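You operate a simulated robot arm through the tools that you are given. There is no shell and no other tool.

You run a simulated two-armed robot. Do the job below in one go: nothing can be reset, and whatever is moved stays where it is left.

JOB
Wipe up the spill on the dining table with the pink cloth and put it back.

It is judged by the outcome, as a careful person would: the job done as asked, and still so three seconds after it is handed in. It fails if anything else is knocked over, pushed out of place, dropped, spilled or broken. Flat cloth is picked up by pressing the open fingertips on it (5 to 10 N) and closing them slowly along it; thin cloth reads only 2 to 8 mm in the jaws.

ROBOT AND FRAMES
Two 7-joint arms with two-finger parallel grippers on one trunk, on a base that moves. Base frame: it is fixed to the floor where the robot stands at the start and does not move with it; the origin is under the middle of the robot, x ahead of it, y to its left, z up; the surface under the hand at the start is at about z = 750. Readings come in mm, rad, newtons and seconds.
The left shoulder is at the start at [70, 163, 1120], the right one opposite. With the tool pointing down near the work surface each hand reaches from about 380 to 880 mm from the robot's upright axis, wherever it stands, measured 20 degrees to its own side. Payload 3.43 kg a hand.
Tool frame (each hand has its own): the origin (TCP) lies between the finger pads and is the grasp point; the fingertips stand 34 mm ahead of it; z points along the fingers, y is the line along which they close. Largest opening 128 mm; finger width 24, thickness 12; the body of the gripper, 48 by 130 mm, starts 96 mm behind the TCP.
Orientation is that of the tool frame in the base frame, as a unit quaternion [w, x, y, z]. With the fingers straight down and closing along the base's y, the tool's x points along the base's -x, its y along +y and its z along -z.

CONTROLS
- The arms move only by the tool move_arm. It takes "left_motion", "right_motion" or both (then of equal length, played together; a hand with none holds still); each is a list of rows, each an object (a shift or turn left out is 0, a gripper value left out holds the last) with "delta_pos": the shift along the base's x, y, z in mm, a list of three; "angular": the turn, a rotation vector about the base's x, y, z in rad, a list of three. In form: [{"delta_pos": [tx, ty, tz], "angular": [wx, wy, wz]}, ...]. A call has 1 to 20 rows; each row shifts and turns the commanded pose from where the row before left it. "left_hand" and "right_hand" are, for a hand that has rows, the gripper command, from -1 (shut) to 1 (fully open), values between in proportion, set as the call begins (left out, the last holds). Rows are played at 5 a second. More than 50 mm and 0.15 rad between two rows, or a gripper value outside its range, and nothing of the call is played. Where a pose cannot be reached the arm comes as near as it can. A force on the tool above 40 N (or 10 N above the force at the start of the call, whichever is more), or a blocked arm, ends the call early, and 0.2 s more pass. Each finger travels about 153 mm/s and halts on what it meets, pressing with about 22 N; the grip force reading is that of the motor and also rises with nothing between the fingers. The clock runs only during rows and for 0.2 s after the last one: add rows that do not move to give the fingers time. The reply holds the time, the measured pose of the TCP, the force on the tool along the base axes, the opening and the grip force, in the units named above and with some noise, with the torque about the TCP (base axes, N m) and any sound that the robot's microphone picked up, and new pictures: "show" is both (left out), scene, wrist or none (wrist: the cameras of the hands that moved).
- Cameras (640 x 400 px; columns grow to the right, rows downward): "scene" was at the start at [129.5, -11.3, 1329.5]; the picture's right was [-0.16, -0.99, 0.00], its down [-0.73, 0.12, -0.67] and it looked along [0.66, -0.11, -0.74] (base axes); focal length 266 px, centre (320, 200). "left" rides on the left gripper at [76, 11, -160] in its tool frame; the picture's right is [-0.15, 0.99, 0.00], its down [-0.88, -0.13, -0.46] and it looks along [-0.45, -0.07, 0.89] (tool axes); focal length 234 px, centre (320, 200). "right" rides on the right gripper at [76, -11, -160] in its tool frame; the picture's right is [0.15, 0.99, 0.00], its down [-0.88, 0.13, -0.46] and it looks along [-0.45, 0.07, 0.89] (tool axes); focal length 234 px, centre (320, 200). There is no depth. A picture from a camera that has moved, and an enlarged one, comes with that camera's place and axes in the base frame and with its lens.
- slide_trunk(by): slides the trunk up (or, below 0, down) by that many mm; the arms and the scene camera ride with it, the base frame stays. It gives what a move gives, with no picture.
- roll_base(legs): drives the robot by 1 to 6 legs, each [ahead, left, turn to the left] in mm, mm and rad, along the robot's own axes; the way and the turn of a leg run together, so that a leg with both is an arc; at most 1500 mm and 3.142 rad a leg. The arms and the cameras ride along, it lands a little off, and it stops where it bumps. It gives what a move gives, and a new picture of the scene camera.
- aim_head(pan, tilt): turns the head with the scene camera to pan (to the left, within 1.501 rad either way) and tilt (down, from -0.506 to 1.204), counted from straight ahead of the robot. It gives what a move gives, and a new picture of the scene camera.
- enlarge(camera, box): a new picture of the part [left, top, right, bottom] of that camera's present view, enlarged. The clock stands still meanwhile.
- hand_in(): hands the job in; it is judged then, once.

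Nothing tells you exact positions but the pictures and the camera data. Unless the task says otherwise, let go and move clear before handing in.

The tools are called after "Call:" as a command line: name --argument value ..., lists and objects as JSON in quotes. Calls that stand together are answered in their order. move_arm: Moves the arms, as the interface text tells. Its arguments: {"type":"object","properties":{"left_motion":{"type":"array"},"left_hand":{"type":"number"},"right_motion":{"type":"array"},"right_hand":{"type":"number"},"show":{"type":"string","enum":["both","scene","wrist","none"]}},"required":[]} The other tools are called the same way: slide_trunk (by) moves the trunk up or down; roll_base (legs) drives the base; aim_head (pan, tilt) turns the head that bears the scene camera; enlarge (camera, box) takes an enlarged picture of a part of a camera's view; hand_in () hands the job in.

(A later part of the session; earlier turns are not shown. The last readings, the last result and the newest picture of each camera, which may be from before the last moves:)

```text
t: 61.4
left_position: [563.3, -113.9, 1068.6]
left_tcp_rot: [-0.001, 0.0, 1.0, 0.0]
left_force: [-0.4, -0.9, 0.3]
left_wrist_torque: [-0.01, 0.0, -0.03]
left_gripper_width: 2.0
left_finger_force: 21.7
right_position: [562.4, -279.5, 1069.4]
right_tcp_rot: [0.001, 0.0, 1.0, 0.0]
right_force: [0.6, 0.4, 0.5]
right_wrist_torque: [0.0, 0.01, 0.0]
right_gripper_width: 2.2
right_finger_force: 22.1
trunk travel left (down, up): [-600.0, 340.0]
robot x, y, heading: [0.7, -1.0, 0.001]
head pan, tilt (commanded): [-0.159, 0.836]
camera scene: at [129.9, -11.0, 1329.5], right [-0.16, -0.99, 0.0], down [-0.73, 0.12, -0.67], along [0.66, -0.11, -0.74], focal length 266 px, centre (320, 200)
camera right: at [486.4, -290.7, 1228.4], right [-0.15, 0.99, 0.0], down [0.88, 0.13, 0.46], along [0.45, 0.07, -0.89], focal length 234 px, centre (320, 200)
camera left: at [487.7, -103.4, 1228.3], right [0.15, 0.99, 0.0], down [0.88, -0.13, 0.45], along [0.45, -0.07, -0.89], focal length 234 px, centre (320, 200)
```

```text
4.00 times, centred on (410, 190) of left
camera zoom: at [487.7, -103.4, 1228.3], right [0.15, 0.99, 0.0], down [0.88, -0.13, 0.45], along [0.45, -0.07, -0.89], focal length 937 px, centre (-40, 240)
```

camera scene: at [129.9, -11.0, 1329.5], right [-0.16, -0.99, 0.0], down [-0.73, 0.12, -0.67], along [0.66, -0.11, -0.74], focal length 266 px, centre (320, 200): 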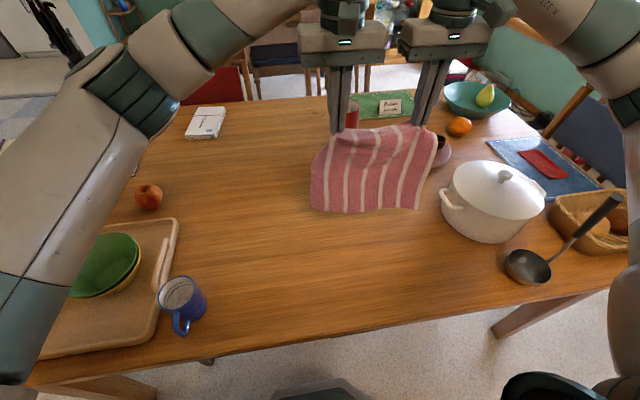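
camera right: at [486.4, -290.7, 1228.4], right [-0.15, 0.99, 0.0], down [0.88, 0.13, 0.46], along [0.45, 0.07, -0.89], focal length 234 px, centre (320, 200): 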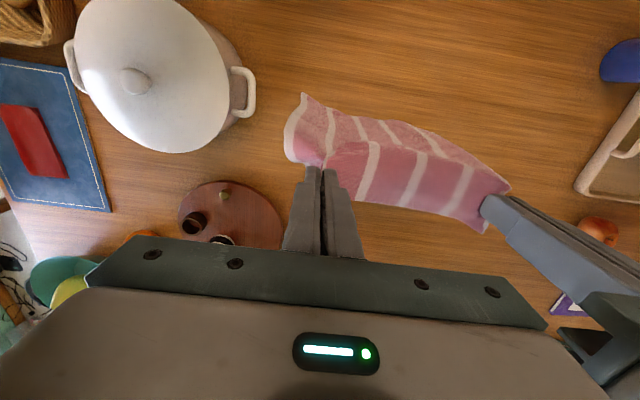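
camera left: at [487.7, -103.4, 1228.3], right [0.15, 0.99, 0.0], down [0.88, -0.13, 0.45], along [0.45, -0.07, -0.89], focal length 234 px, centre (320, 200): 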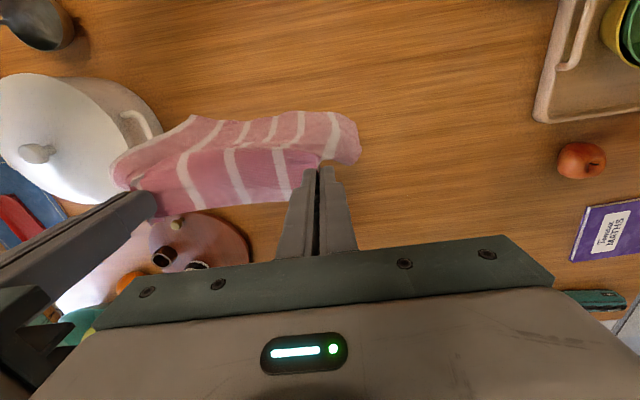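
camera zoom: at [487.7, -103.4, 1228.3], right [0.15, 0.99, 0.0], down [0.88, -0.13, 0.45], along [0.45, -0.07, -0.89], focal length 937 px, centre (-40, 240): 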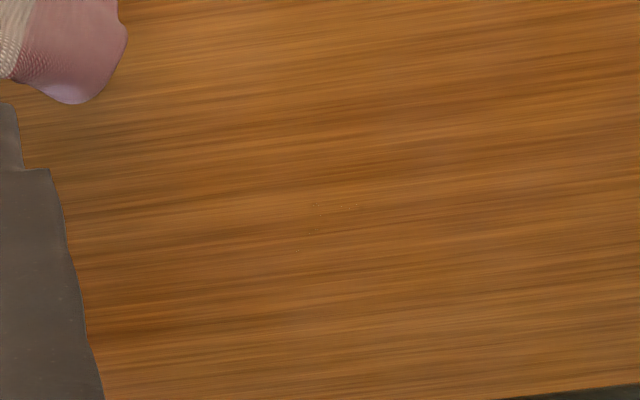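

The table is almost clean: just two tiny specks remain near (742, 65–90). I'll do one short extra wipe there with the same folded pad.

Call:
move_arm --left_motion '[{"delta_pos": [-4.5, 41, 0]}, {"delta_pos": [-4.5, 41, 0]}, {"delta_pos": [-4.5, 41, 0]}, {"delta_pos": [-4.5, 41, 0]}, {"delta_pos": [0, 0, -25]}, {"delta_pos": [0, 0, -20]}, {"delta_pos": [41, 0, -4]}, {"delta_pos": [39, 0, -10]}, {"delta_pos": [37, 0, -18]}, {"delta_pos": [34, 0, -24]}, {"delta_pos": [29, 0, -29]}, {"delta_pos": [0, 0, -40]}, {"delta_pos": [0, 0, -40]}, {"delta_pos": [0, 0, -40]}, {"delta_pos": [0, 0, -20]}, {"delta_pos": [0, 0, -8]}, {"delta_pos": [0, 0, -3]}, {"delta_pos": [0, 0, 0]}]' --right_motion '[{"delta_pos": [-4.5, 41, 0]}, {"delta_pos": [-4.5, 41, 0]}, {"delta_pos": [-4.5, 41, 0]}, {"delta_pos": [-4.5, 41, 0]}, {"delta_pos": [0, 0, -25]}, {"delta_pos": [0, 0, -20]}, {"delta_pos": [41, 0, -4]}, {"delta_pos": [39, 0, -10]}, {"delta_pos": [37, 0, -18]}, {"delta_pos": [34, 0, -24]}, {"delta_pos": [29, 0, -29]}, {"delta_pos": [0, 0, -40]}, {"delta_pos": [0, 0, -40]}, {"delta_pos": [0, 0, -40]}, {"delta_pos": [0, 0, -20]}, {"delta_pos": [0, 0, -3]}, {"delta_pos": [0, 0, 0]}, {"delta_pos": [0, 0, 0]}]' --show "both"

```text
t: 65.2
left_position: [724.8, 50.8, 789.0]
left_tcp_rot: [0.0, 0.0, 1.0, 0.0]
left_force: [-1.2, 0.3, 2.5]
left_wrist_torque: [0.01, 0.0, -0.01]
left_gripper_width: 1.6
left_finger_force: 22.4
right_position: [723.4, -115.6, 794.3]
right_tcp_rot: [0.0, 0.0, 1.0, 0.0]
right_force: [0.1, 0.5, 0.3]
right_wrist_torque: [-0.01, 0.02, 0.0]
right_gripper_width: 1.9
right_finger_force: 22.3
trunk travel left (down, up): [-600.0, 340.0]
robot x, y, heading: [1.5, 0.4, -0.0]
head pan, tilt (commanded): [-0.159, 0.836]
camera scene: at [129.2, -11.2, 1329.6], right [-0.16, -0.99, 0.0], down [-0.73, 0.12, -0.67], along [0.66, -0.11, -0.74], focal length 266 px, centre (320, 200)
camera right: at [648.4, -126.3, 954.2], right [-0.15, 0.99, 0.0], down [0.88, 0.13, 0.46], along [0.45, 0.07, -0.89], focal length 234 px, centre (320, 200)
camera left: at [648.8, 61.6, 948.0], right [0.15, 0.99, 0.0], down [0.88, -0.13, 0.46], along [0.45, -0.07, -0.89], focal length 234 px, centre (320, 200)
```

scene: 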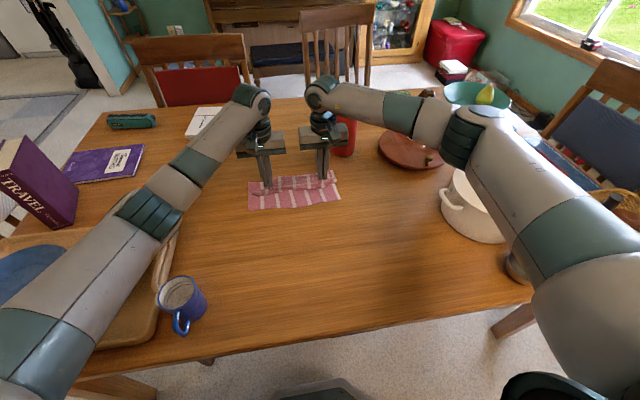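
right: 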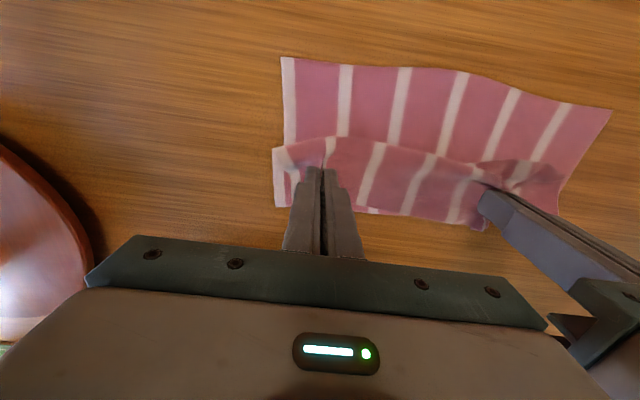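
left: 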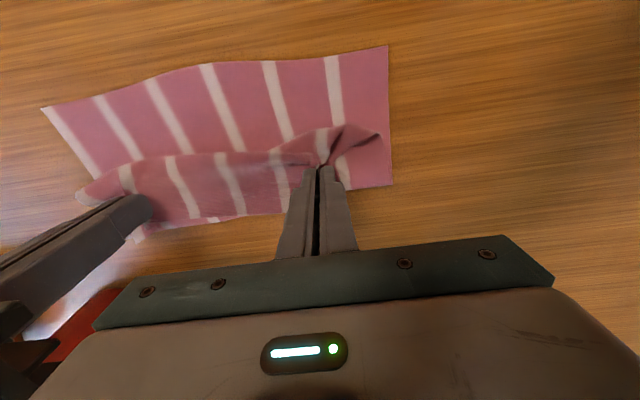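

The pad landed at the spot with 2.5 N. I'll press about 1.5 mm more and rub short lines over the last specks.

Call:
move_arm --left_motion '[{"delta_pos": [0, 0, -1.5]}, {"delta_pos": [0, 20, 0]}, {"delta_pos": [0, 20, 0]}, {"delta_pos": [0, 20, 0]}, {"delta_pos": [9, 0, 0]}, {"delta_pos": [0, -20, 0]}, {"delta_pos": [0, -20, 0]}, {"delta_pos": [0, -20, 0]}, {"delta_pos": [9, 0, 0]}, {"delta_pos": [0, 20, 0]}, {"delta_pos": [0, 20, 0]}, {"delta_pos": [0, 20, 0]}, {"delta_pos": [9, 0, 0]}, {"delta_pos": [0, -20, 0]}, {"delta_pos": [0, -20, 0]}, {"delta_pos": [0, -20, 0]}, {"delta_pos": [9, 0, 0]}, {"delta_pos": [0, 20, 0]}, {"delta_pos": [0, 20, 0]}, {"delta_pos": [0, 20, 0]}]' --right_motion '[{"delta_pos": [0, 0, 0]}, {"delta_pos": [0, 20, 0]}, {"delta_pos": [0, 20, 0]}, {"delta_pos": [0, 20, 0]}, {"delta_pos": [9, 0, 0]}, {"delta_pos": [0, -20, 0]}, {"delta_pos": [0, -20, 0]}, {"delta_pos": [0, -20, 0]}, {"delta_pos": [9, 0, 0]}, {"delta_pos": [0, 20, 0]}, {"delta_pos": [0, 20, 0]}, {"delta_pos": [0, 20, 0]}, {"delta_pos": [9, 0, 0]}, {"delta_pos": [0, -20, 0]}, {"delta_pos": [0, -20, 0]}, {"delta_pos": [0, -20, 0]}, {"delta_pos": [9, 0, 0]}, {"delta_pos": [0, 20, 0]}, {"delta_pos": [0, 20, 0]}, {"delta_pos": [0, 20, 0]}]' --show "none"

```text
t: 69.4
left_position: [759.5, 110.0, 787.4]
left_tcp_rot: [0.001, 0.001, 1.0, -0.001]
left_force: [0.7, -4.2, 19.0]
left_wrist_torque: [-0.19, -0.08, 0.01]
left_gripper_width: 1.9
left_finger_force: 22.1
right_position: [761.9, -56.0, 796.3]
right_tcp_rot: [0.0, 0.001, 1.0, 0.0]
right_force: [0.0, -0.2, 0.7]
right_wrist_torque: [0.05, -0.03, 0.01]
right_gripper_width: 2.2
right_finger_force: 21.7
trunk travel left (down, up): [-600.0, 340.0]
robot x, y, heading: [-1.8, 2.2, -0.001]
head pan, tilt (commanded): [-0.159, 0.836]
```

That extra rub ran at up to 19 N. Now I'll lift the cloth and carry it back in line with its original place, then inspect the table.

Call:
move_arm --left_motion '[{"delta_pos": [-5, 0, 30]}, {"delta_pos": [-5, 0, 30]}, {"delta_pos": [-22, -20, 25]}, {"delta_pos": [-22, -20, 25]}, {"delta_pos": [-22, -20, 25]}, {"delta_pos": [-22, -20, 25]}, {"delta_pos": [-22, -20, 25]}, {"delta_pos": [-22, -20, 25]}, {"delta_pos": [-22, -20, 25]}, {"delta_pos": [-22, -20, 25]}, {"delta_pos": [-22, -20, 22]}, {"delta_pos": [-22, -20, 0]}, {"delta_pos": [-20, -20, 0]}, {"delta_pos": [0, 0, 0]}]' --right_motion '[{"delta_pos": [-5, 0, 30]}, {"delta_pos": [-5, 0, 30]}, {"delta_pos": [-22, -20, 25]}, {"delta_pos": [-22, -20, 25]}, {"delta_pos": [-22, -20, 25]}, {"delta_pos": [-22, -20, 25]}, {"delta_pos": [-22, -20, 25]}, {"delta_pos": [-22, -20, 25]}, {"delta_pos": [-22, -20, 25]}, {"delta_pos": [-22, -20, 25]}, {"delta_pos": [-22, -20, 14]}, {"delta_pos": [-22, -20, 0]}, {"delta_pos": [-20, -20, 0]}, {"delta_pos": [0, 0, 0]}]' --show "both"

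Call:
enlarge --camera "scene" --box '[225, 150, 321, 210]'

Call:
enlarge --camera "left" --box '[330, 170, 490, 270]'

```text
t: 72.4
left_position: [514.5, -107.5, 1069.5]
left_tcp_rot: [-0.001, 0.001, 1.0, -0.001]
left_force: [-0.5, -1.3, 0.7]
left_wrist_torque: [-0.03, 0.0, -0.02]
left_gripper_width: 2.0
left_finger_force: 21.8
right_position: [512.7, -273.8, 1071.4]
right_tcp_rot: [-0.001, 0.0, 1.0, -0.001]
right_force: [0.6, 0.4, -0.2]
right_wrist_torque: [0.0, 0.04, 0.0]
right_gripper_width: 2.2
right_finger_force: 21.9
trunk travel left (down, up): [-600.0, 340.0]
robot x, y, heading: [1.7, 0.6, -0.0]
head pan, tilt (commanded): [-0.159, 0.836]
camera scene: at [130.4, -10.1, 1329.4], right [-0.16, -0.99, 0.0], down [-0.73, 0.12, -0.67], along [0.66, -0.11, -0.74], focal length 266 px, centre (320, 200)
camera right: at [437.2, -284.9, 1230.9], right [-0.15, 0.99, 0.0], down [0.88, 0.13, 0.45], along [0.45, 0.07, -0.89], focal length 234 px, centre (320, 200)
camera left: at [437.6, -96.5, 1228.3], right [0.15, 0.99, 0.0], down [0.88, -0.13, 0.46], along [0.45, -0.07, -0.89], focal length 234 px, centre (320, 200)
```

scene: 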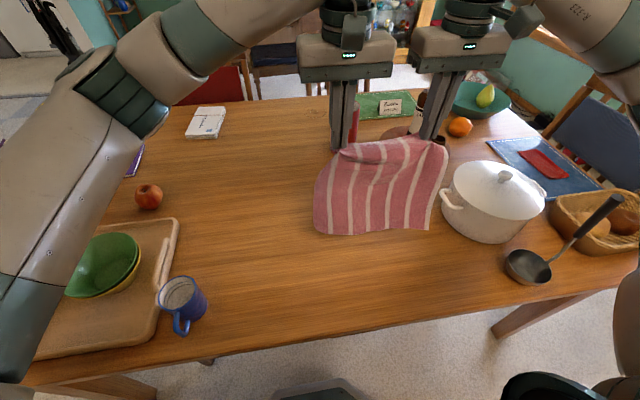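
right: 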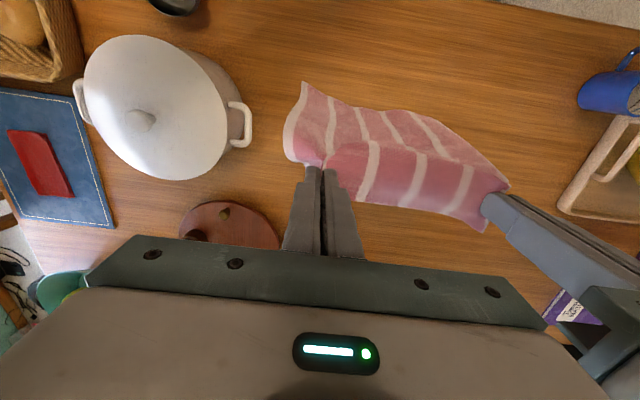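
left: 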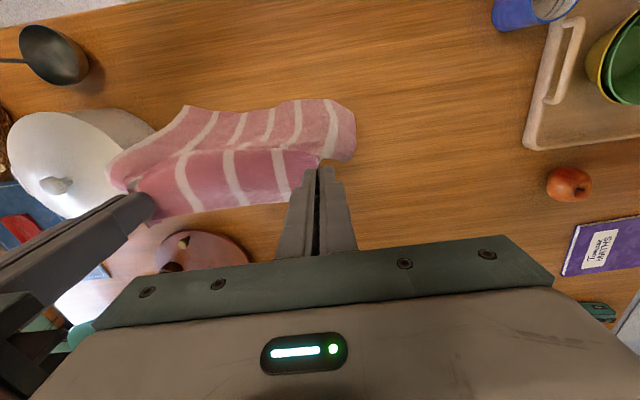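

```text
6.67 times, centred on (273, 180) of scene
camera zoom: at [130.4, -10.1, 1329.4], right [-0.16, -0.99, 0.0], down [-0.73, 0.12, -0.67], along [0.66, -0.11, -0.74], focal length 1773 px, centre (633, 333)
```

zoom: 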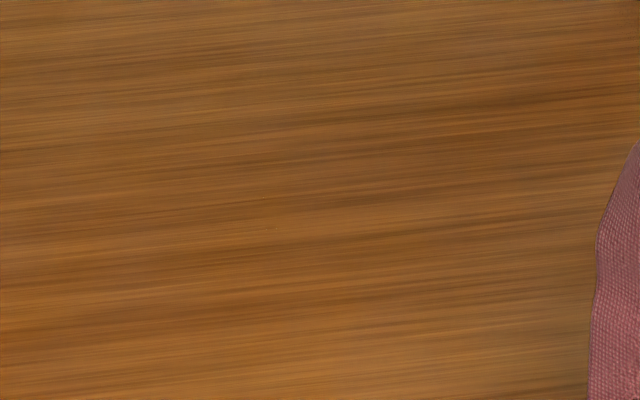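

```text
4.00 times, centred on (410, 220) of left
camera zoom: at [437.6, -96.5, 1228.3], right [0.15, 0.99, 0.0], down [0.88, -0.13, 0.46], along [0.45, -0.07, -0.89], focal length 937 px, centre (-40, 120)
```

zoom: 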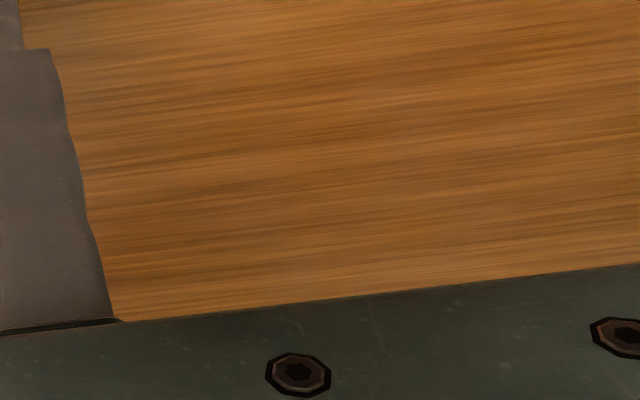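

The table now looks clean where the spill was. To lay the cloth back with its near edge at x ≈ 350, I need my hands closer in, so I'll roll the base back about 160 mm with the cloth hanging clear.

Call:
roll_base --legs '[[-160, 0, 0]]'

```text
t: 73.8
left_position: [350.7, -108.5, 1069.6]
left_tcp_rot: [0.0, 0.001, 1.0, -0.001]
left_force: [-0.4, -0.9, 0.2]
left_wrist_torque: [0.03, 0.02, 0.01]
left_gripper_width: 2.1
left_finger_force: 22.3
right_position: [347.1, -277.0, 1071.6]
right_tcp_rot: [0.0, 0.001, 1.0, 0.0]
right_force: [0.4, 0.1, -0.3]
right_wrist_torque: [0.01, -0.03, 0.0]
right_gripper_width: 2.0
right_finger_force: 21.9
trunk travel left (down, up): [-600.0, 340.0]
robot x, y, heading: [-161.6, -0.6, -0.006]
head pan, tilt (commanded): [-0.159, 0.836]
camera scene: at [-33.9, -11.6, 1329.5], right [-0.16, -0.99, 0.0], down [-0.73, 0.12, -0.67], along [0.66, -0.11, -0.74], focal length 266 px, centre (320, 200)
```

scene: 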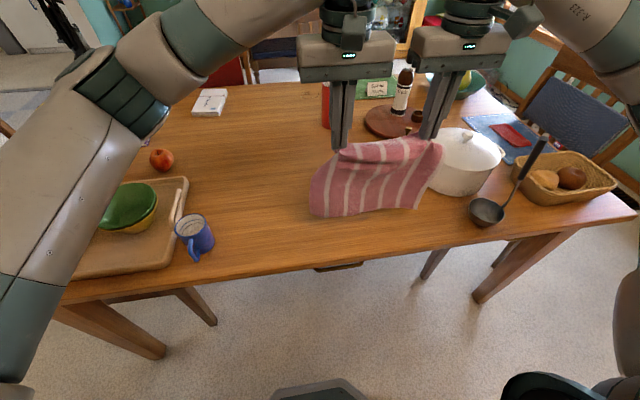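

I've landed with the hands at x ≈ 349. I'll shift the cloth left to its original y and look at where its lower edge hangs before lowering.

Call:
move_arm --left_motion '[{"delta_pos": [15, 21, 0]}, {"delta_pos": [15, 22, 0]}, {"delta_pos": [0, 0, 0]}, {"delta_pos": [0, 0, 0]}]' --right_motion '[{"delta_pos": [17, 21, 0]}, {"delta_pos": [17, 22, 0]}, {"delta_pos": [0, 0, 0]}, {"delta_pos": [0, 0, 0]}]' --show "both"

```text
t: 74.8
left_position: [380.3, -67.4, 1068.7]
left_tcp_rot: [0.0, 0.001, 1.0, 0.0]
left_force: [0.7, 0.3, -1.3]
left_wrist_torque: [-0.03, 0.04, 0.0]
left_gripper_width: 2.2
left_finger_force: 22.2
right_position: [382.2, -231.5, 1071.6]
right_tcp_rot: [-0.001, 0.0, 1.0, -0.001]
right_force: [0.3, 0.9, 0.0]
right_wrist_torque: [-0.01, 0.03, -0.02]
right_gripper_width: 2.1
right_finger_force: 22.2
trunk travel left (down, up): [-600.0, 340.0]
robot x, y, heading: [-161.8, 5.8, 0.002]
head pan, tilt (commanded): [-0.159, 0.836]
camera scene: at [-33.1, -10.7, 1329.5], right [-0.16, -0.99, 0.0], down [-0.73, 0.12, -0.67], along [0.66, -0.11, -0.74], focal length 266 px, centre (320, 200)
camera right: at [306.6, -241.6, 1231.0], right [-0.14, 0.99, 0.0], down [0.88, 0.13, 0.46], along [0.45, 0.07, -0.89], focal length 234 px, centre (320, 200)
camera left: at [304.5, -55.2, 1229.5], right [0.15, 0.99, 0.0], down [0.88, -0.13, 0.46], along [0.45, -0.07, -0.89], focal length 234 px, centre (320, 200)
```

scene: 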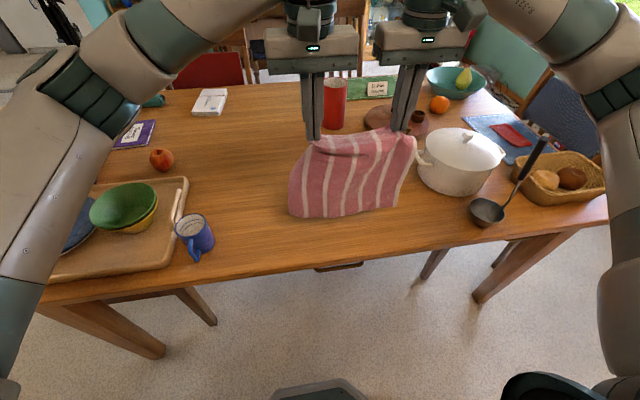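
right: 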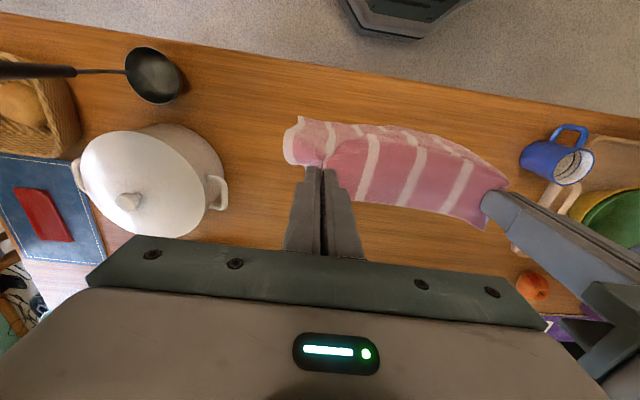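
left: 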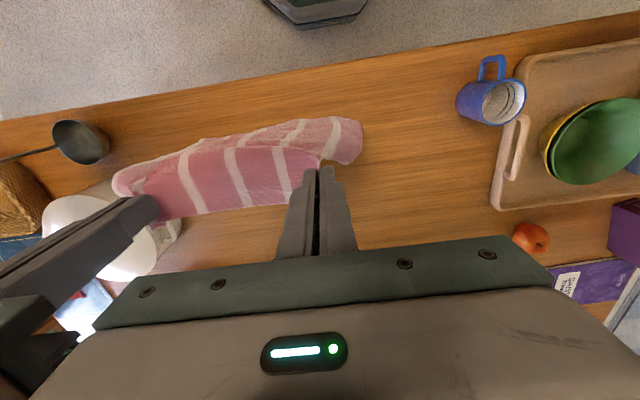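

The lower edge hangs at about x 360, a little nearer to me than the hands. I'll lower straight down in stages until that edge touches the table near x 350.

Call:
move_arm --left_motion '[{"delta_pos": [-8, 2, -25]}, {"delta_pos": [-8, 0, -25]}, {"delta_pos": [0, 0, -20]}, {"delta_pos": [0, 0, 0]}, {"delta_pos": [0, 0, 0]}]' --right_motion '[{"delta_pos": [-8, 0, -25]}, {"delta_pos": [-9, 0, -25]}, {"delta_pos": [0, 0, -22]}, {"delta_pos": [0, 0, 0]}, {"delta_pos": [0, 0, 0]}]' --show "both"

Call:
enlarge --camera "scene" --box '[240, 120, 432, 240]'

```text
t: 76.0
left_position: [363.9, -64.8, 997.8]
left_tcp_rot: [0.0, 0.002, 1.0, 0.0]
left_force: [0.6, -0.8, 0.2]
left_wrist_torque: [0.0, 0.01, 0.01]
left_gripper_width: 1.9
left_finger_force: 22.3
right_position: [365.0, -231.7, 998.0]
right_tcp_rot: [0.0, 0.001, 1.0, 0.0]
right_force: [0.3, 0.9, -0.8]
right_wrist_torque: [0.03, 0.04, -0.02]
right_gripper_width: 2.2
right_finger_force: 21.8
trunk travel left (down, up): [-600.0, 340.0]
robot x, y, heading: [-159.9, 2.7, -0.0]
head pan, tilt (commanded): [-0.159, 0.836]
camera scene: at [-33.4, -11.6, 1329.5], right [-0.16, -0.99, 0.0], down [-0.73, 0.12, -0.67], along [0.66, -0.11, -0.74], focal length 266 px, centre (320, 200)
camera right: at [290.8, -242.7, 1157.7], right [-0.14, 0.99, 0.0], down [0.88, 0.13, 0.46], along [0.45, 0.07, -0.89], focal length 234 px, centre (320, 200)
camera left: at [288.2, -53.4, 1157.9], right [0.15, 0.99, 0.0], down [0.88, -0.13, 0.46], along [0.45, -0.07, -0.89], focal length 234 px, centre (320, 200)
```

scene: 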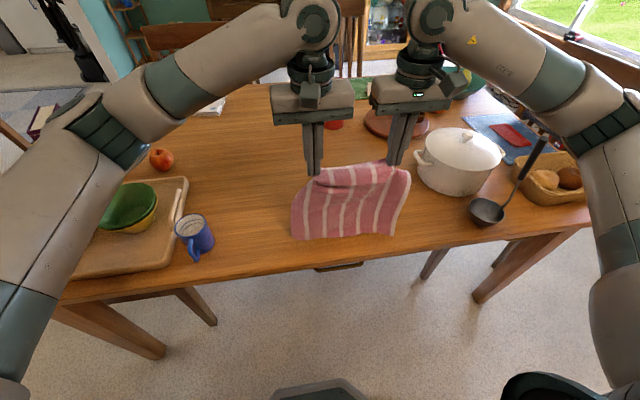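
right: 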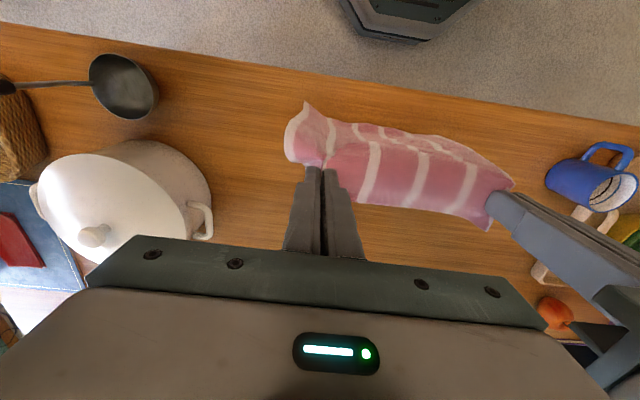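
left: 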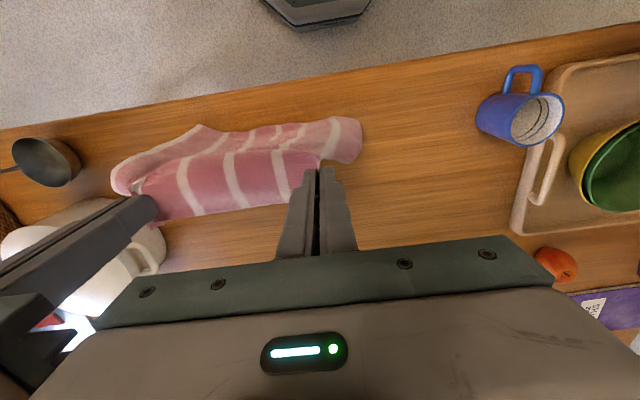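

```text
3.33 times, centred on (336, 180) of scene
camera zoom: at [-33.4, -11.6, 1329.5], right [-0.16, -0.99, 0.0], down [-0.73, 0.12, -0.67], along [0.66, -0.11, -0.74], focal length 886 px, centre (267, 267)
```

zoom: 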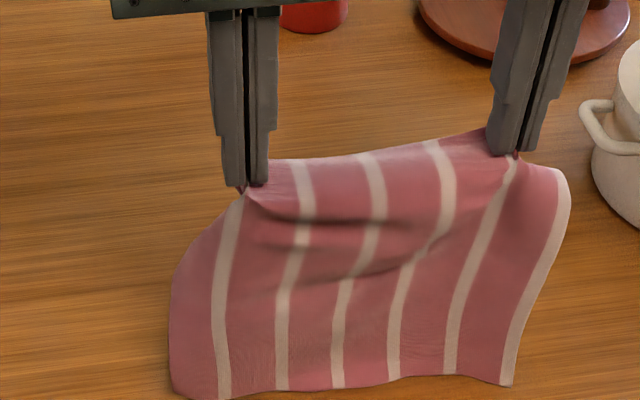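

The lower edge is just at table level near x 350, but slightly skewed: its right end is about 35 mm nearer to me than the left. I'll lift a touch, square it by moving the right hand forward and the left back, and look again.

Call:
move_arm --left_motion '[{"delta_pos": [0, 0, 15]}, {"delta_pos": [-6, 0, 5]}, {"delta_pos": [0, 0, 0]}, {"delta_pos": [0, 0, -10]}, {"delta_pos": [0, 0, -8]}, {"delta_pos": [0, 0, 0]}]' --right_motion '[{"delta_pos": [0, 0, 15]}, {"delta_pos": [15, 0, 5]}, {"delta_pos": [0, 0, 0]}, {"delta_pos": [0, 0, -10]}, {"delta_pos": [0, 0, -8]}, {"delta_pos": [0, 0, 0]}]' --show "none"

Call:
enlarge --camera "scene" --box '[240, 130, 432, 250]'

```text
t: 77.4
left_position: [358.4, -63.7, 1000.0]
left_tcp_rot: [-0.001, 0.001, 1.0, -0.001]
left_force: [0.2, -4.3, 0.5]
left_wrist_torque: [-0.17, -0.03, 0.02]
left_gripper_width: 2.0
left_finger_force: 22.2
right_position: [380.2, -233.9, 1001.5]
right_tcp_rot: [-0.001, 0.0, 1.0, 0.0]
right_force: [-0.4, 4.6, -0.6]
right_wrist_torque: [0.18, 0.01, -0.01]
right_gripper_width: 2.1
right_finger_force: 22.1
trunk travel left (down, up): [-600.0, 340.0]
robot x, y, heading: [-161.8, 2.9, 0.002]
head pan, tilt (commanded): [-0.159, 0.836]
```

```text
3.33 times, centred on (336, 190) of scene
camera zoom: at [-33.8, -11.4, 1329.5], right [-0.16, -0.99, 0.0], down [-0.73, 0.12, -0.67], along [0.66, -0.11, -0.74], focal length 886 px, centre (267, 233)
```

zoom: 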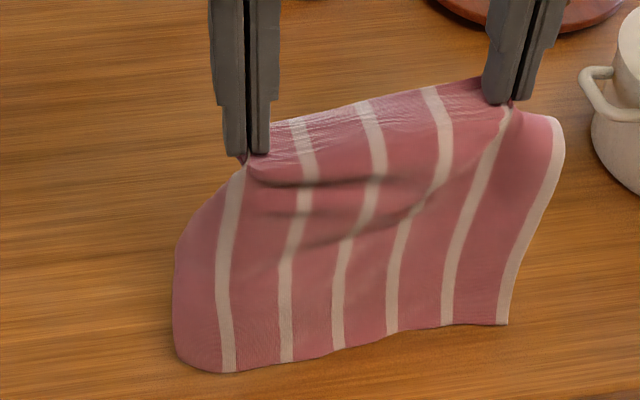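

The near edge now lies squarely around x 345–352. I'll slacken the sideways tension a little and lay the cloth down with a slow forward, downward arc to the original far-edge position.

Call:
move_arm --left_motion '[{"delta_pos": [21, -1, -1]}, {"delta_pos": [21, -1, -1]}, {"delta_pos": [20, 0, -3]}, {"delta_pos": [20, 0, -4]}, {"delta_pos": [18, 0, -7]}, {"delta_pos": [18, 0, -8]}, {"delta_pos": [16, 0, -12]}, {"delta_pos": [16, 0, -13]}, {"delta_pos": [13, 0, -15]}, {"delta_pos": [13, 0, -15]}, {"delta_pos": [10, 0, -17]}, {"delta_pos": [10, 0, -18]}, {"delta_pos": [7, 0, -19]}, {"delta_pos": [7, 0, -19]}, {"delta_pos": [5, 0, -16]}, {"delta_pos": [4, 0, -16]}, {"delta_pos": [3, 0, -10]}, {"delta_pos": [2, 0, -8]}, {"delta_pos": [0, 0, 0]}]' --right_motion '[{"delta_pos": [19, 1, -1]}, {"delta_pos": [19, 1, -1]}, {"delta_pos": [19, 0, -3]}, {"delta_pos": [19, 0, -4]}, {"delta_pos": [17, 0, -7]}, {"delta_pos": [17, 0, -8]}, {"delta_pos": [15, 0, -12]}, {"delta_pos": [15, 0, -13]}, {"delta_pos": [12, 0, -15]}, {"delta_pos": [12, 0, -15]}, {"delta_pos": [9, 0, -17]}, {"delta_pos": [9, 0, -18]}, {"delta_pos": [7, 0, -19]}, {"delta_pos": [6, 0, -19]}, {"delta_pos": [5, 0, -16]}, {"delta_pos": [4, 0, -16]}, {"delta_pos": [3, 0, -10]}, {"delta_pos": [2, 0, -8]}, {"delta_pos": [0, 0, 0]}]' --show "both"

```text
t: 81.4
left_position: [582.3, -65.7, 798.7]
left_tcp_rot: [0.001, 0.001, 1.0, 0.0]
left_force: [0.6, -0.5, 0.1]
left_wrist_torque: [-0.01, -0.01, 0.0]
left_gripper_width: 2.0
left_finger_force: 21.9
right_position: [588.6, -231.6, 798.6]
right_tcp_rot: [-0.001, 0.001, 1.0, 0.0]
right_force: [0.0, 0.2, 0.1]
right_wrist_torque: [0.03, 0.05, 0.0]
right_gripper_width: 1.9
right_finger_force: 22.3
trunk travel left (down, up): [-600.0, 340.0]
robot x, y, heading: [-161.6, -2.4, -0.002]
head pan, tilt (commanded): [-0.159, 0.836]
camera scene: at [-33.7, -11.3, 1329.5], right [-0.16, -0.99, 0.0], down [-0.73, 0.12, -0.67], along [0.66, -0.11, -0.74], focal length 266 px, centre (320, 200)
camera right: at [514.3, -241.3, 959.0], right [-0.14, 0.99, 0.0], down [0.88, 0.13, 0.46], along [0.45, 0.07, -0.89], focal length 234 px, centre (320, 200)
camera left: at [505.5, -55.2, 957.9], right [0.15, 0.99, 0.0], down [0.88, -0.13, 0.46], along [0.45, -0.07, -0.89], focal length 234 px, centre (320, 200)
```

scene: 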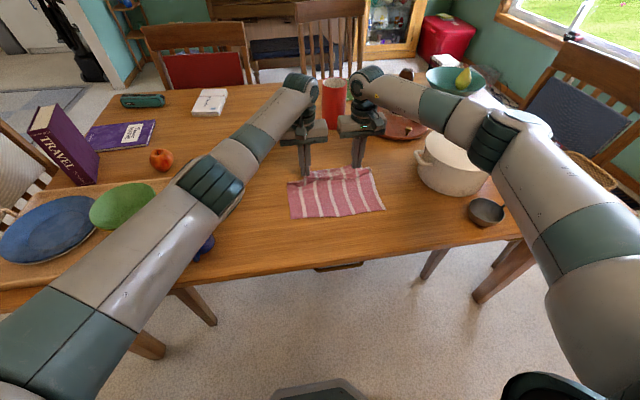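
right: 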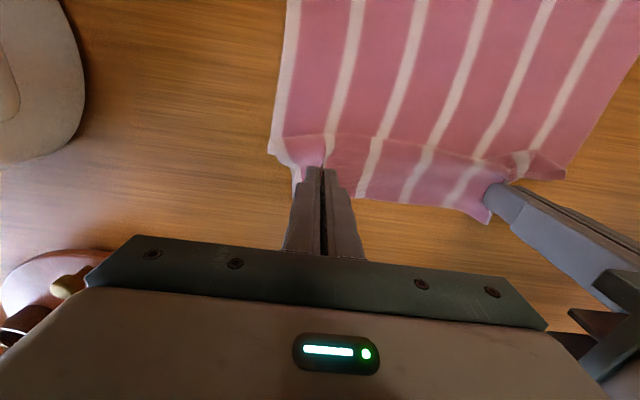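
left: 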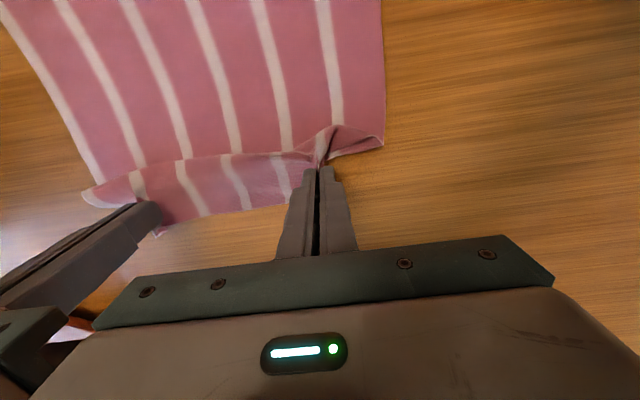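

The cloth is laid out well, with just a ridge near the grips. I'll zoom in to measure the edges.

Call:
enlarge --camera "scene" --box '[264, 140, 408, 230]'

Call:
enlarge --camera "left" --box '[60, 90, 420, 315]'

```text
4.44 times, centred on (336, 185) of scene
camera zoom: at [-33.7, -11.3, 1329.5], right [-0.16, -0.99, 0.0], down [-0.73, 0.12, -0.67], along [0.66, -0.11, -0.74], focal length 1182 px, centre (249, 267)
```

zoom: 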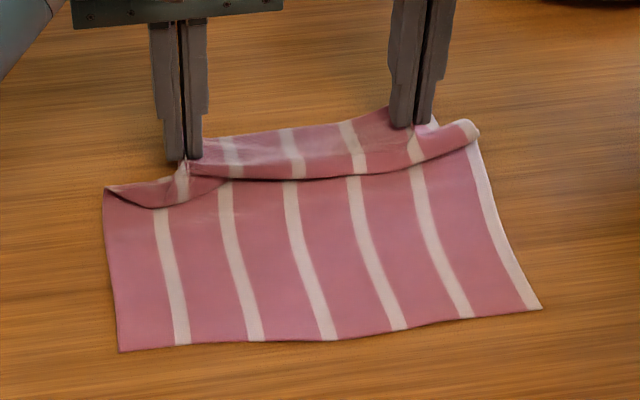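

```text
1.78 times, centred on (240, 202) of left
camera zoom: at [505.5, -55.2, 957.9], right [0.15, 0.99, 0.0], down [0.88, -0.13, 0.46], along [0.45, -0.07, -0.89], focal length 416 px, centre (462, 196)
```

zoom: 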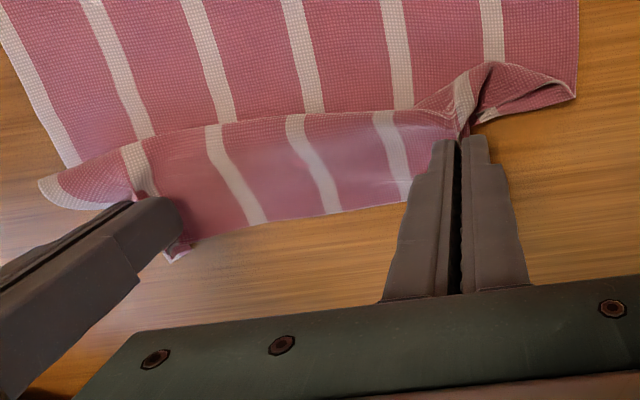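

The near edge ended up at x ≈ 421 because the cloth still has a fold behind the grips. I'll draw the far edge slowly forward at low height to open out that fold, then later slide the whole cloth back by its near edge.

Call:
move_arm --left_motion '[{"delta_pos": [0, 0, -6]}, {"delta_pos": [10, 0, 0]}, {"delta_pos": [10, 0, 0]}, {"delta_pos": [10, 0, 0]}, {"delta_pos": [10, 0, 0]}, {"delta_pos": [10, 0, 0]}, {"delta_pos": [0, 0, 0]}]' --right_motion '[{"delta_pos": [0, 0, -6]}, {"delta_pos": [10, 0, 0]}, {"delta_pos": [10, 0, 0]}, {"delta_pos": [10, 0, 0]}, {"delta_pos": [10, 0, 0]}, {"delta_pos": [10, 0, 0]}, {"delta_pos": [0, 0, 0]}]' --show "wrist"

Call:
enlarge --camera "scene" --box '[264, 140, 408, 230]'

```text
t: 83.0
left_position: [606.9, -63.0, 792.0]
left_tcp_rot: [0.0, 0.002, 1.0, 0.001]
left_force: [1.4, -4.1, -0.8]
left_wrist_torque: [-0.13, -0.02, 0.02]
left_gripper_width: 2.2
left_finger_force: 22.1
left hand out of reach, approached as far as the arm can: row 4, 5, 6
right_position: [638.8, -230.4, 792.7]
right_tcp_rot: [0.0, 0.001, 1.0, 0.0]
right_force: [0.2, 5.8, -0.3]
right_wrist_torque: [0.16, 0.03, 0.0]
right_gripper_width: 2.3
right_finger_force: 21.9
trunk travel left (down, up): [-600.0, 340.0]
robot x, y, heading: [-163.2, 0.8, -0.002]
head pan, tilt (commanded): [-0.159, 0.836]
camera right: at [563.1, -241.7, 952.5], right [-0.14, 0.99, 0.0], down [0.88, 0.13, 0.46], along [0.45, 0.07, -0.89], focal length 234 px, centre (320, 200)
camera left: at [530.3, -52.1, 952.5], right [0.15, 0.99, 0.0], down [0.88, -0.13, 0.46], along [0.45, -0.07, -0.89], focal length 234 px, centre (320, 200)
```

right: 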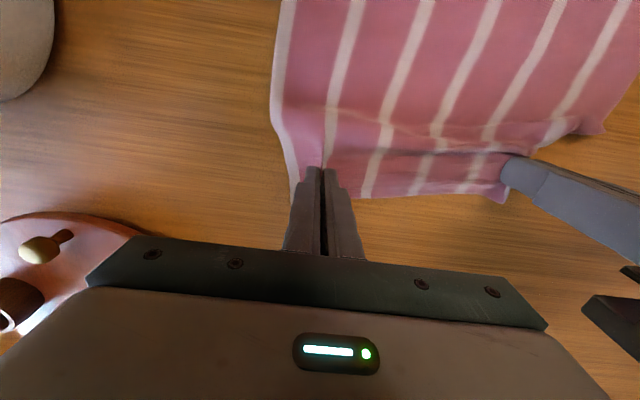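
left: 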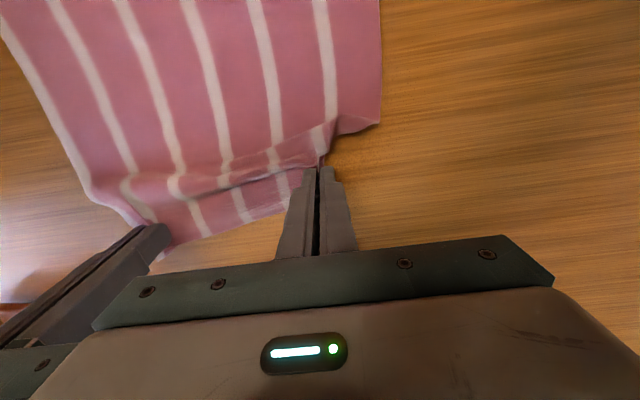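

```text
4.44 times, centred on (336, 185) of scene
camera zoom: at [-33.7, -11.7, 1329.5], right [-0.16, -0.99, 0.0], down [-0.73, 0.12, -0.67], along [0.66, -0.11, -0.74], focal length 1182 px, centre (249, 267)
```

zoom: 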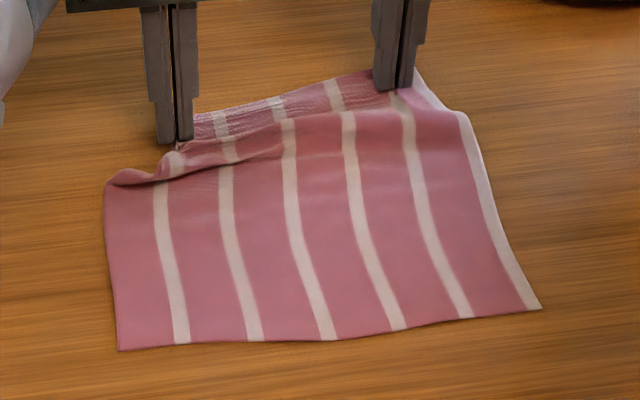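

Pulling forward opens the fold while the near edge stays put, but the left hand has hit its reach limit at x 607. I'll bring the hands back in step, then roll the base forward a bit to continue.

Call:
move_arm --left_motion '[{"delta_pos": [-12, 0, 0]}, {"delta_pos": [-13, 0, 0]}, {"delta_pos": [0, 0, 0]}]' --right_motion '[{"delta_pos": [-12, 0, 0]}, {"delta_pos": [-13, 0, 0]}, {"delta_pos": [0, 0, 0]}]' --show "none"

```text
t: 83.8
left_position: [581.9, -63.0, 791.9]
left_tcp_rot: [-0.001, 0.001, 1.0, 0.0]
left_force: [1.3, -5.2, -1.1]
left_wrist_torque: [-0.16, -0.03, -0.01]
left_gripper_width: 1.9
left_finger_force: 21.9
right_position: [613.1, -230.7, 792.1]
right_tcp_rot: [-0.001, 0.0, 1.0, 0.0]
right_force: [-0.3, 5.3, 0.6]
right_wrist_torque: [0.21, 0.05, 0.01]
right_gripper_width: 2.1
right_finger_force: 21.6
trunk travel left (down, up): [-600.0, 340.0]
robot x, y, heading: [-165.3, 2.9, -0.002]
head pan, tilt (commanded): [-0.159, 0.836]
```

Left is at x 582 and right at 613. I'll ease the sideways tension, then roll forward 60 mm, which carries both hands ahead together and draws the cloth out.

Call:
move_arm --left_motion '[{"delta_pos": [0, -1.5, 0]}, {"delta_pos": [0, 0, 0]}]' --right_motion '[{"delta_pos": [-15, 1.5, 0]}, {"delta_pos": [0, 0, 0]}]' --show "none"

Call:
roll_base --legs '[[60, 0, 0]]'

```text
t: 84.4
left_position: [581.5, -62.4, 791.9]
left_tcp_rot: [0.0, 0.001, 1.0, 0.0]
left_force: [0.5, -0.8, -0.1]
left_wrist_torque: [0.02, -0.01, 0.01]
left_gripper_width: 2.1
left_finger_force: 21.6
right_position: [598.0, -230.5, 792.4]
right_tcp_rot: [-0.001, 0.002, 1.0, 0.0]
right_force: [0.9, 1.1, 0.1]
right_wrist_torque: [0.02, 0.0, -0.04]
right_gripper_width: 2.5
right_finger_force: 22.4
trunk travel left (down, up): [-600.0, 340.0]
robot x, y, heading: [-162.3, 1.5, -0.003]
head pan, tilt (commanded): [-0.159, 0.836]
```

```text
t: 85.4
left_position: [639.9, -64.6, 791.2]
left_tcp_rot: [-0.001, 0.001, 1.0, 0.0]
left_force: [0.2, 0.1, -0.2]
left_wrist_torque: [-0.01, 0.01, 0.02]
left_gripper_width: 2.1
left_finger_force: 21.8
right_position: [657.7, -232.4, 792.4]
right_tcp_rot: [-0.001, 0.001, 1.0, 0.0]
right_force: [0.5, 0.8, -0.6]
right_wrist_torque: [0.07, -0.01, 0.0]
right_gripper_width: 2.3
right_finger_force: 21.9
trunk travel left (down, up): [-600.0, 340.0]
robot x, y, heading: [-104.1, -2.6, -0.006]
head pan, tilt (commanded): [-0.159, 0.836]
camera scene: at [26.3, -11.8, 1329.4], right [-0.16, -0.99, 0.0], down [-0.73, 0.12, -0.67], along [0.66, -0.11, -0.74], focal length 266 px, centre (320, 200)
```

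scene: 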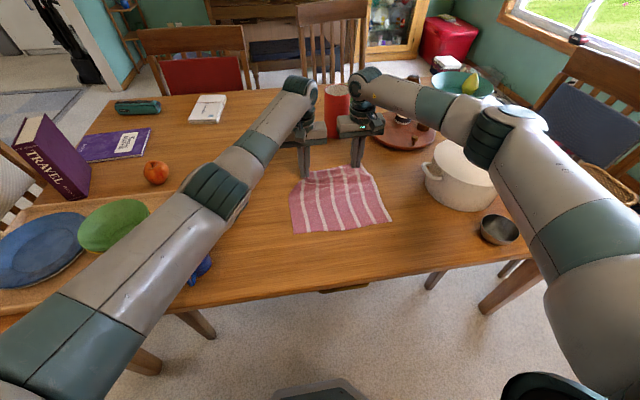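

Left is at x 640, right at 658. I'll zoom in to see how flat the cloth is now.

Call:
enlarge --camera "scene" --box '[264, 150, 408, 240]'

Call:
enlarge --camera "left" --box '[60, 40, 420, 265]'

```text
4.44 times, centred on (336, 195) of scene
camera zoom: at [26.3, -11.8, 1329.4], right [-0.16, -0.99, 0.0], down [-0.73, 0.12, -0.67], along [0.66, -0.11, -0.74], focal length 1182 px, centre (249, 222)
```

zoom: 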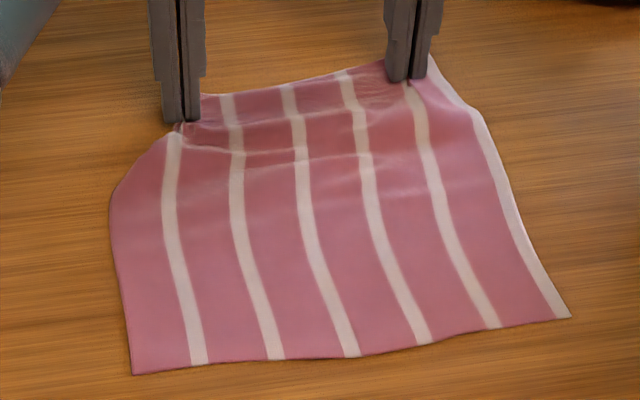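

```text
1.78 times, centred on (240, 152) of left
camera zoom: at [564.8, -54.6, 951.3], right [0.15, 0.99, 0.0], down [0.88, -0.13, 0.45], along [0.45, -0.07, -0.89], focal length 416 px, centre (462, 284)
```

zoom: 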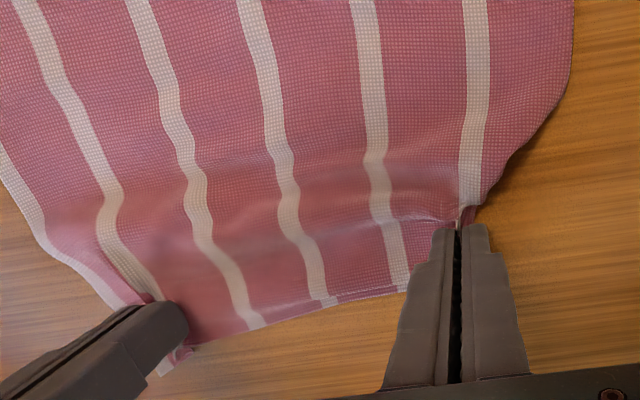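

Nearly flat now, with the near edge square at x ≈ 432. I'll draw the left hand another 22 mm and the right 8 mm forward to take out the last ripples.

Call:
move_arm --left_motion '[{"delta_pos": [6, 0, -1]}, {"delta_pos": [6, 0, -1]}, {"delta_pos": [5, 0, -1]}, {"delta_pos": [5, 0, 0]}, {"delta_pos": [0, 0, 0]}]' --right_motion '[{"delta_pos": [2, 0, -1]}, {"delta_pos": [2, 0, -1]}, {"delta_pos": [2, 0, -1]}, {"delta_pos": [2, 0, 0]}, {"delta_pos": [0, 0, 0]}]' --show "wrist"

Call:
enlarge --camera "scene" --box '[264, 150, 408, 240]'

```text
t: 86.6
left_position: [660.5, -66.2, 789.0]
left_tcp_rot: [0.0, 0.001, 1.0, 0.001]
left_force: [-0.9, -0.3, 0.9]
left_wrist_torque: [0.03, -0.04, -0.07]
left_gripper_width: 2.1
left_finger_force: 21.9
right_position: [664.2, -232.3, 791.2]
right_tcp_rot: [0.0, 0.001, 1.0, -0.001]
right_force: [-0.6, 0.8, 0.4]
right_wrist_torque: [-0.04, 0.0, -0.01]
right_gripper_width: 2.0
right_finger_force: 21.8
trunk travel left (down, up): [-600.0, 340.0]
robot x, y, heading: [-103.8, 1.1, -0.006]
head pan, tilt (commanded): [-0.159, 0.836]
camera right: at [589.3, -242.5, 949.2], right [-0.14, 0.99, 0.0], down [0.88, 0.13, 0.46], along [0.45, 0.06, -0.89], focal length 234 px, centre (320, 200)
camera left: at [584.9, -54.8, 949.2], right [0.15, 0.99, 0.0], down [0.88, -0.13, 0.46], along [0.45, -0.07, -0.89], focal length 234 px, centre (320, 200)
```

right: 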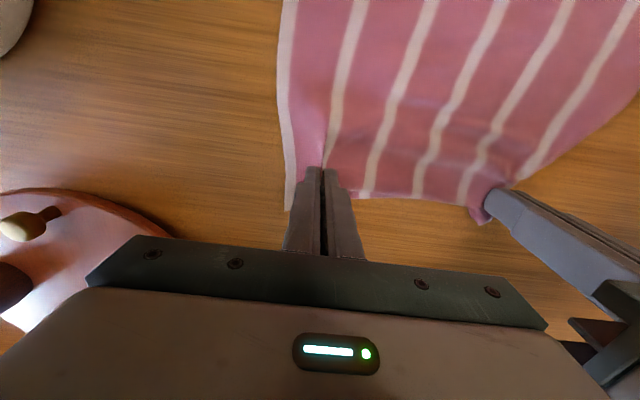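
left: 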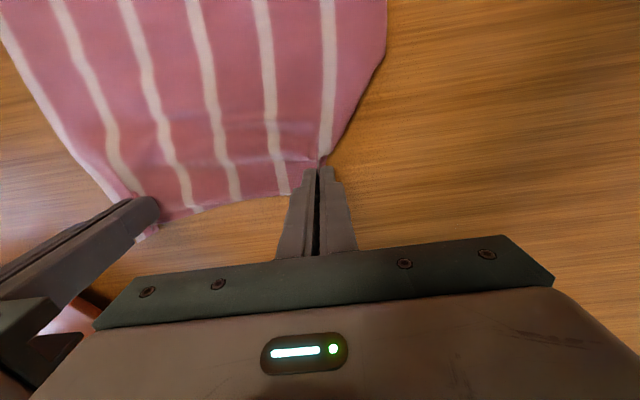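

```text
4.44 times, centred on (336, 195) of scene
camera zoom: at [24.8, -11.6, 1329.5], right [-0.16, -0.99, 0.0], down [-0.73, 0.12, -0.67], along [0.66, -0.11, -0.74], focal length 1182 px, centre (249, 222)
```

zoom: 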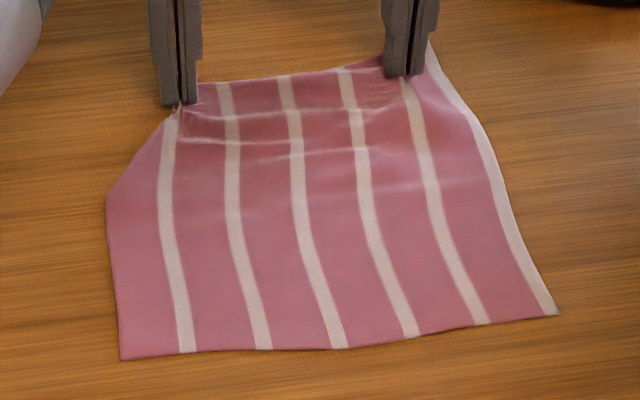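

The cloth is almost flat; only the far-left corner looks tucked at the finger. I'll lower to touch and open the fingers gently to spread the pinched folds back out.

Call:
move_arm --left_motion '[{"delta_pos": [0, 0, -2]}, {"delta_pos": [0, 0, -1]}, {"delta_pos": [0, 0, 0]}]' --right_motion '[{"delta_pos": [0, 0, -2]}, {"delta_pos": [0, 0, -2]}, {"delta_pos": [0, 0, 0]}]' --show "none"

```text
t: 87.4
left_position: [661.4, -66.2, 787.2]
left_tcp_rot: [0.001, 0.002, 1.0, 0.0]
left_force: [0.3, 0.4, 5.7]
left_wrist_torque: [-0.03, -0.04, 0.01]
left_gripper_width: 1.7
left_finger_force: 22.2
right_position: [664.0, -232.0, 784.9]
right_tcp_rot: [0.001, 0.002, 1.0, 0.0]
right_force: [0.6, 0.3, 1.0]
right_wrist_torque: [-0.01, -0.02, 0.02]
right_gripper_width: 2.2
right_finger_force: 21.6
trunk travel left (down, up): [-600.0, 340.0]
robot x, y, heading: [-104.1, 0.5, -0.005]
head pan, tilt (commanded): [-0.159, 0.836]
```

Call:
move_arm --left_motion '[{"delta_pos": [0, 0, 0]}, {"delta_pos": [0, 0, 0]}]' --right_motion '[{"delta_pos": [0, 0, -0.7]}, {"delta_pos": [0, 0, 0]}]' --left_hand -0.85 --right_hand -0.85 --show "none"

Call:
move_arm --left_motion '[{"delta_pos": [0, 0, 0]}, {"delta_pos": [0, 0, 0]}]' --right_motion '[{"delta_pos": [0, 0, 0]}, {"delta_pos": [0, 0, 0]}]' --left_hand -0.6 --right_hand -0.6 --show "wrist"

```text
t: 88.0
left_position: [660.5, -65.8, 786.4]
left_tcp_rot: [0.001, 0.002, 1.0, 0.0]
left_force: [0.4, 2.3, 7.4]
left_wrist_torque: [0.07, -0.07, 0.0]
left_gripper_width: 8.2
left_finger_force: 0.0
right_position: [664.2, -231.3, 785.5]
right_tcp_rot: [-0.001, 0.002, 1.0, -0.001]
right_force: [0.7, -0.4, 0.4]
right_wrist_torque: [0.04, -0.01, -0.01]
right_gripper_width: 9.7
right_finger_force: 0.0
trunk travel left (down, up): [-600.0, 340.0]
robot x, y, heading: [-102.6, 0.5, -0.006]
head pan, tilt (commanded): [-0.159, 0.836]
```

```text
t: 88.6
left_position: [660.3, -64.0, 786.8]
left_tcp_rot: [0.0, 0.002, 1.0, 0.0]
left_force: [0.5, 3.6, 7.8]
left_wrist_torque: [-0.03, -0.06, 0.02]
left_gripper_width: 24.1
left_finger_force: 0.0
right_position: [664.1, -232.7, 785.8]
right_tcp_rot: [-0.001, 0.002, 1.0, 0.001]
right_force: [0.1, -0.2, 0.6]
right_wrist_torque: [-0.04, 0.01, -0.02]
right_gripper_width: 25.3
right_finger_force: 0.0
trunk travel left (down, up): [-600.0, 340.0]
robot x, y, heading: [-102.0, 1.9, -0.002]
head pan, tilt (commanded): [-0.159, 0.836]
camera right: at [588.4, -242.2, 945.3], right [-0.14, 0.99, 0.0], down [0.88, 0.13, 0.46], along [0.45, 0.06, -0.89], focal length 234 px, centre (320, 200)
camera left: at [584.5, -54.6, 946.5], right [0.15, 0.99, 0.0], down [0.88, -0.13, 0.46], along [0.45, -0.07, -0.89], focal length 234 px, centre (320, 200)
```

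right: 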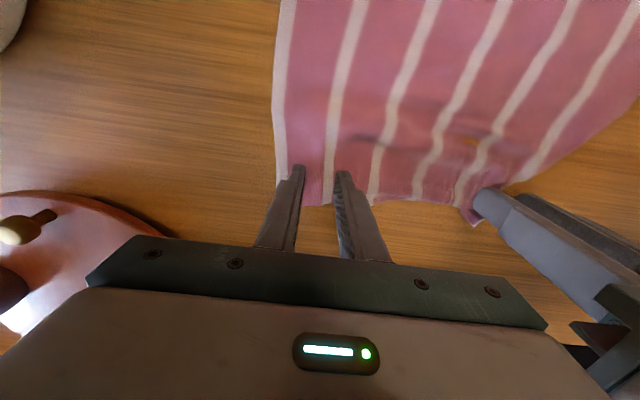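
left: 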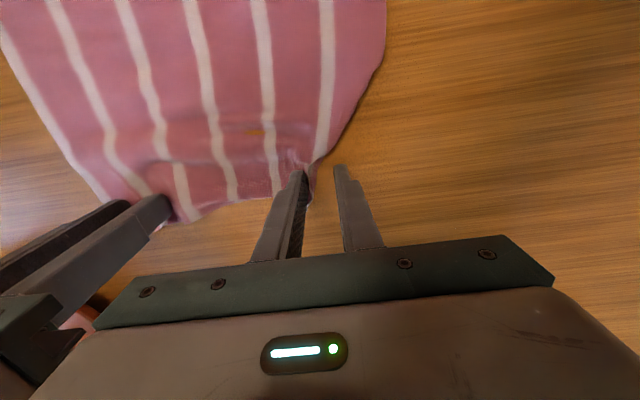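

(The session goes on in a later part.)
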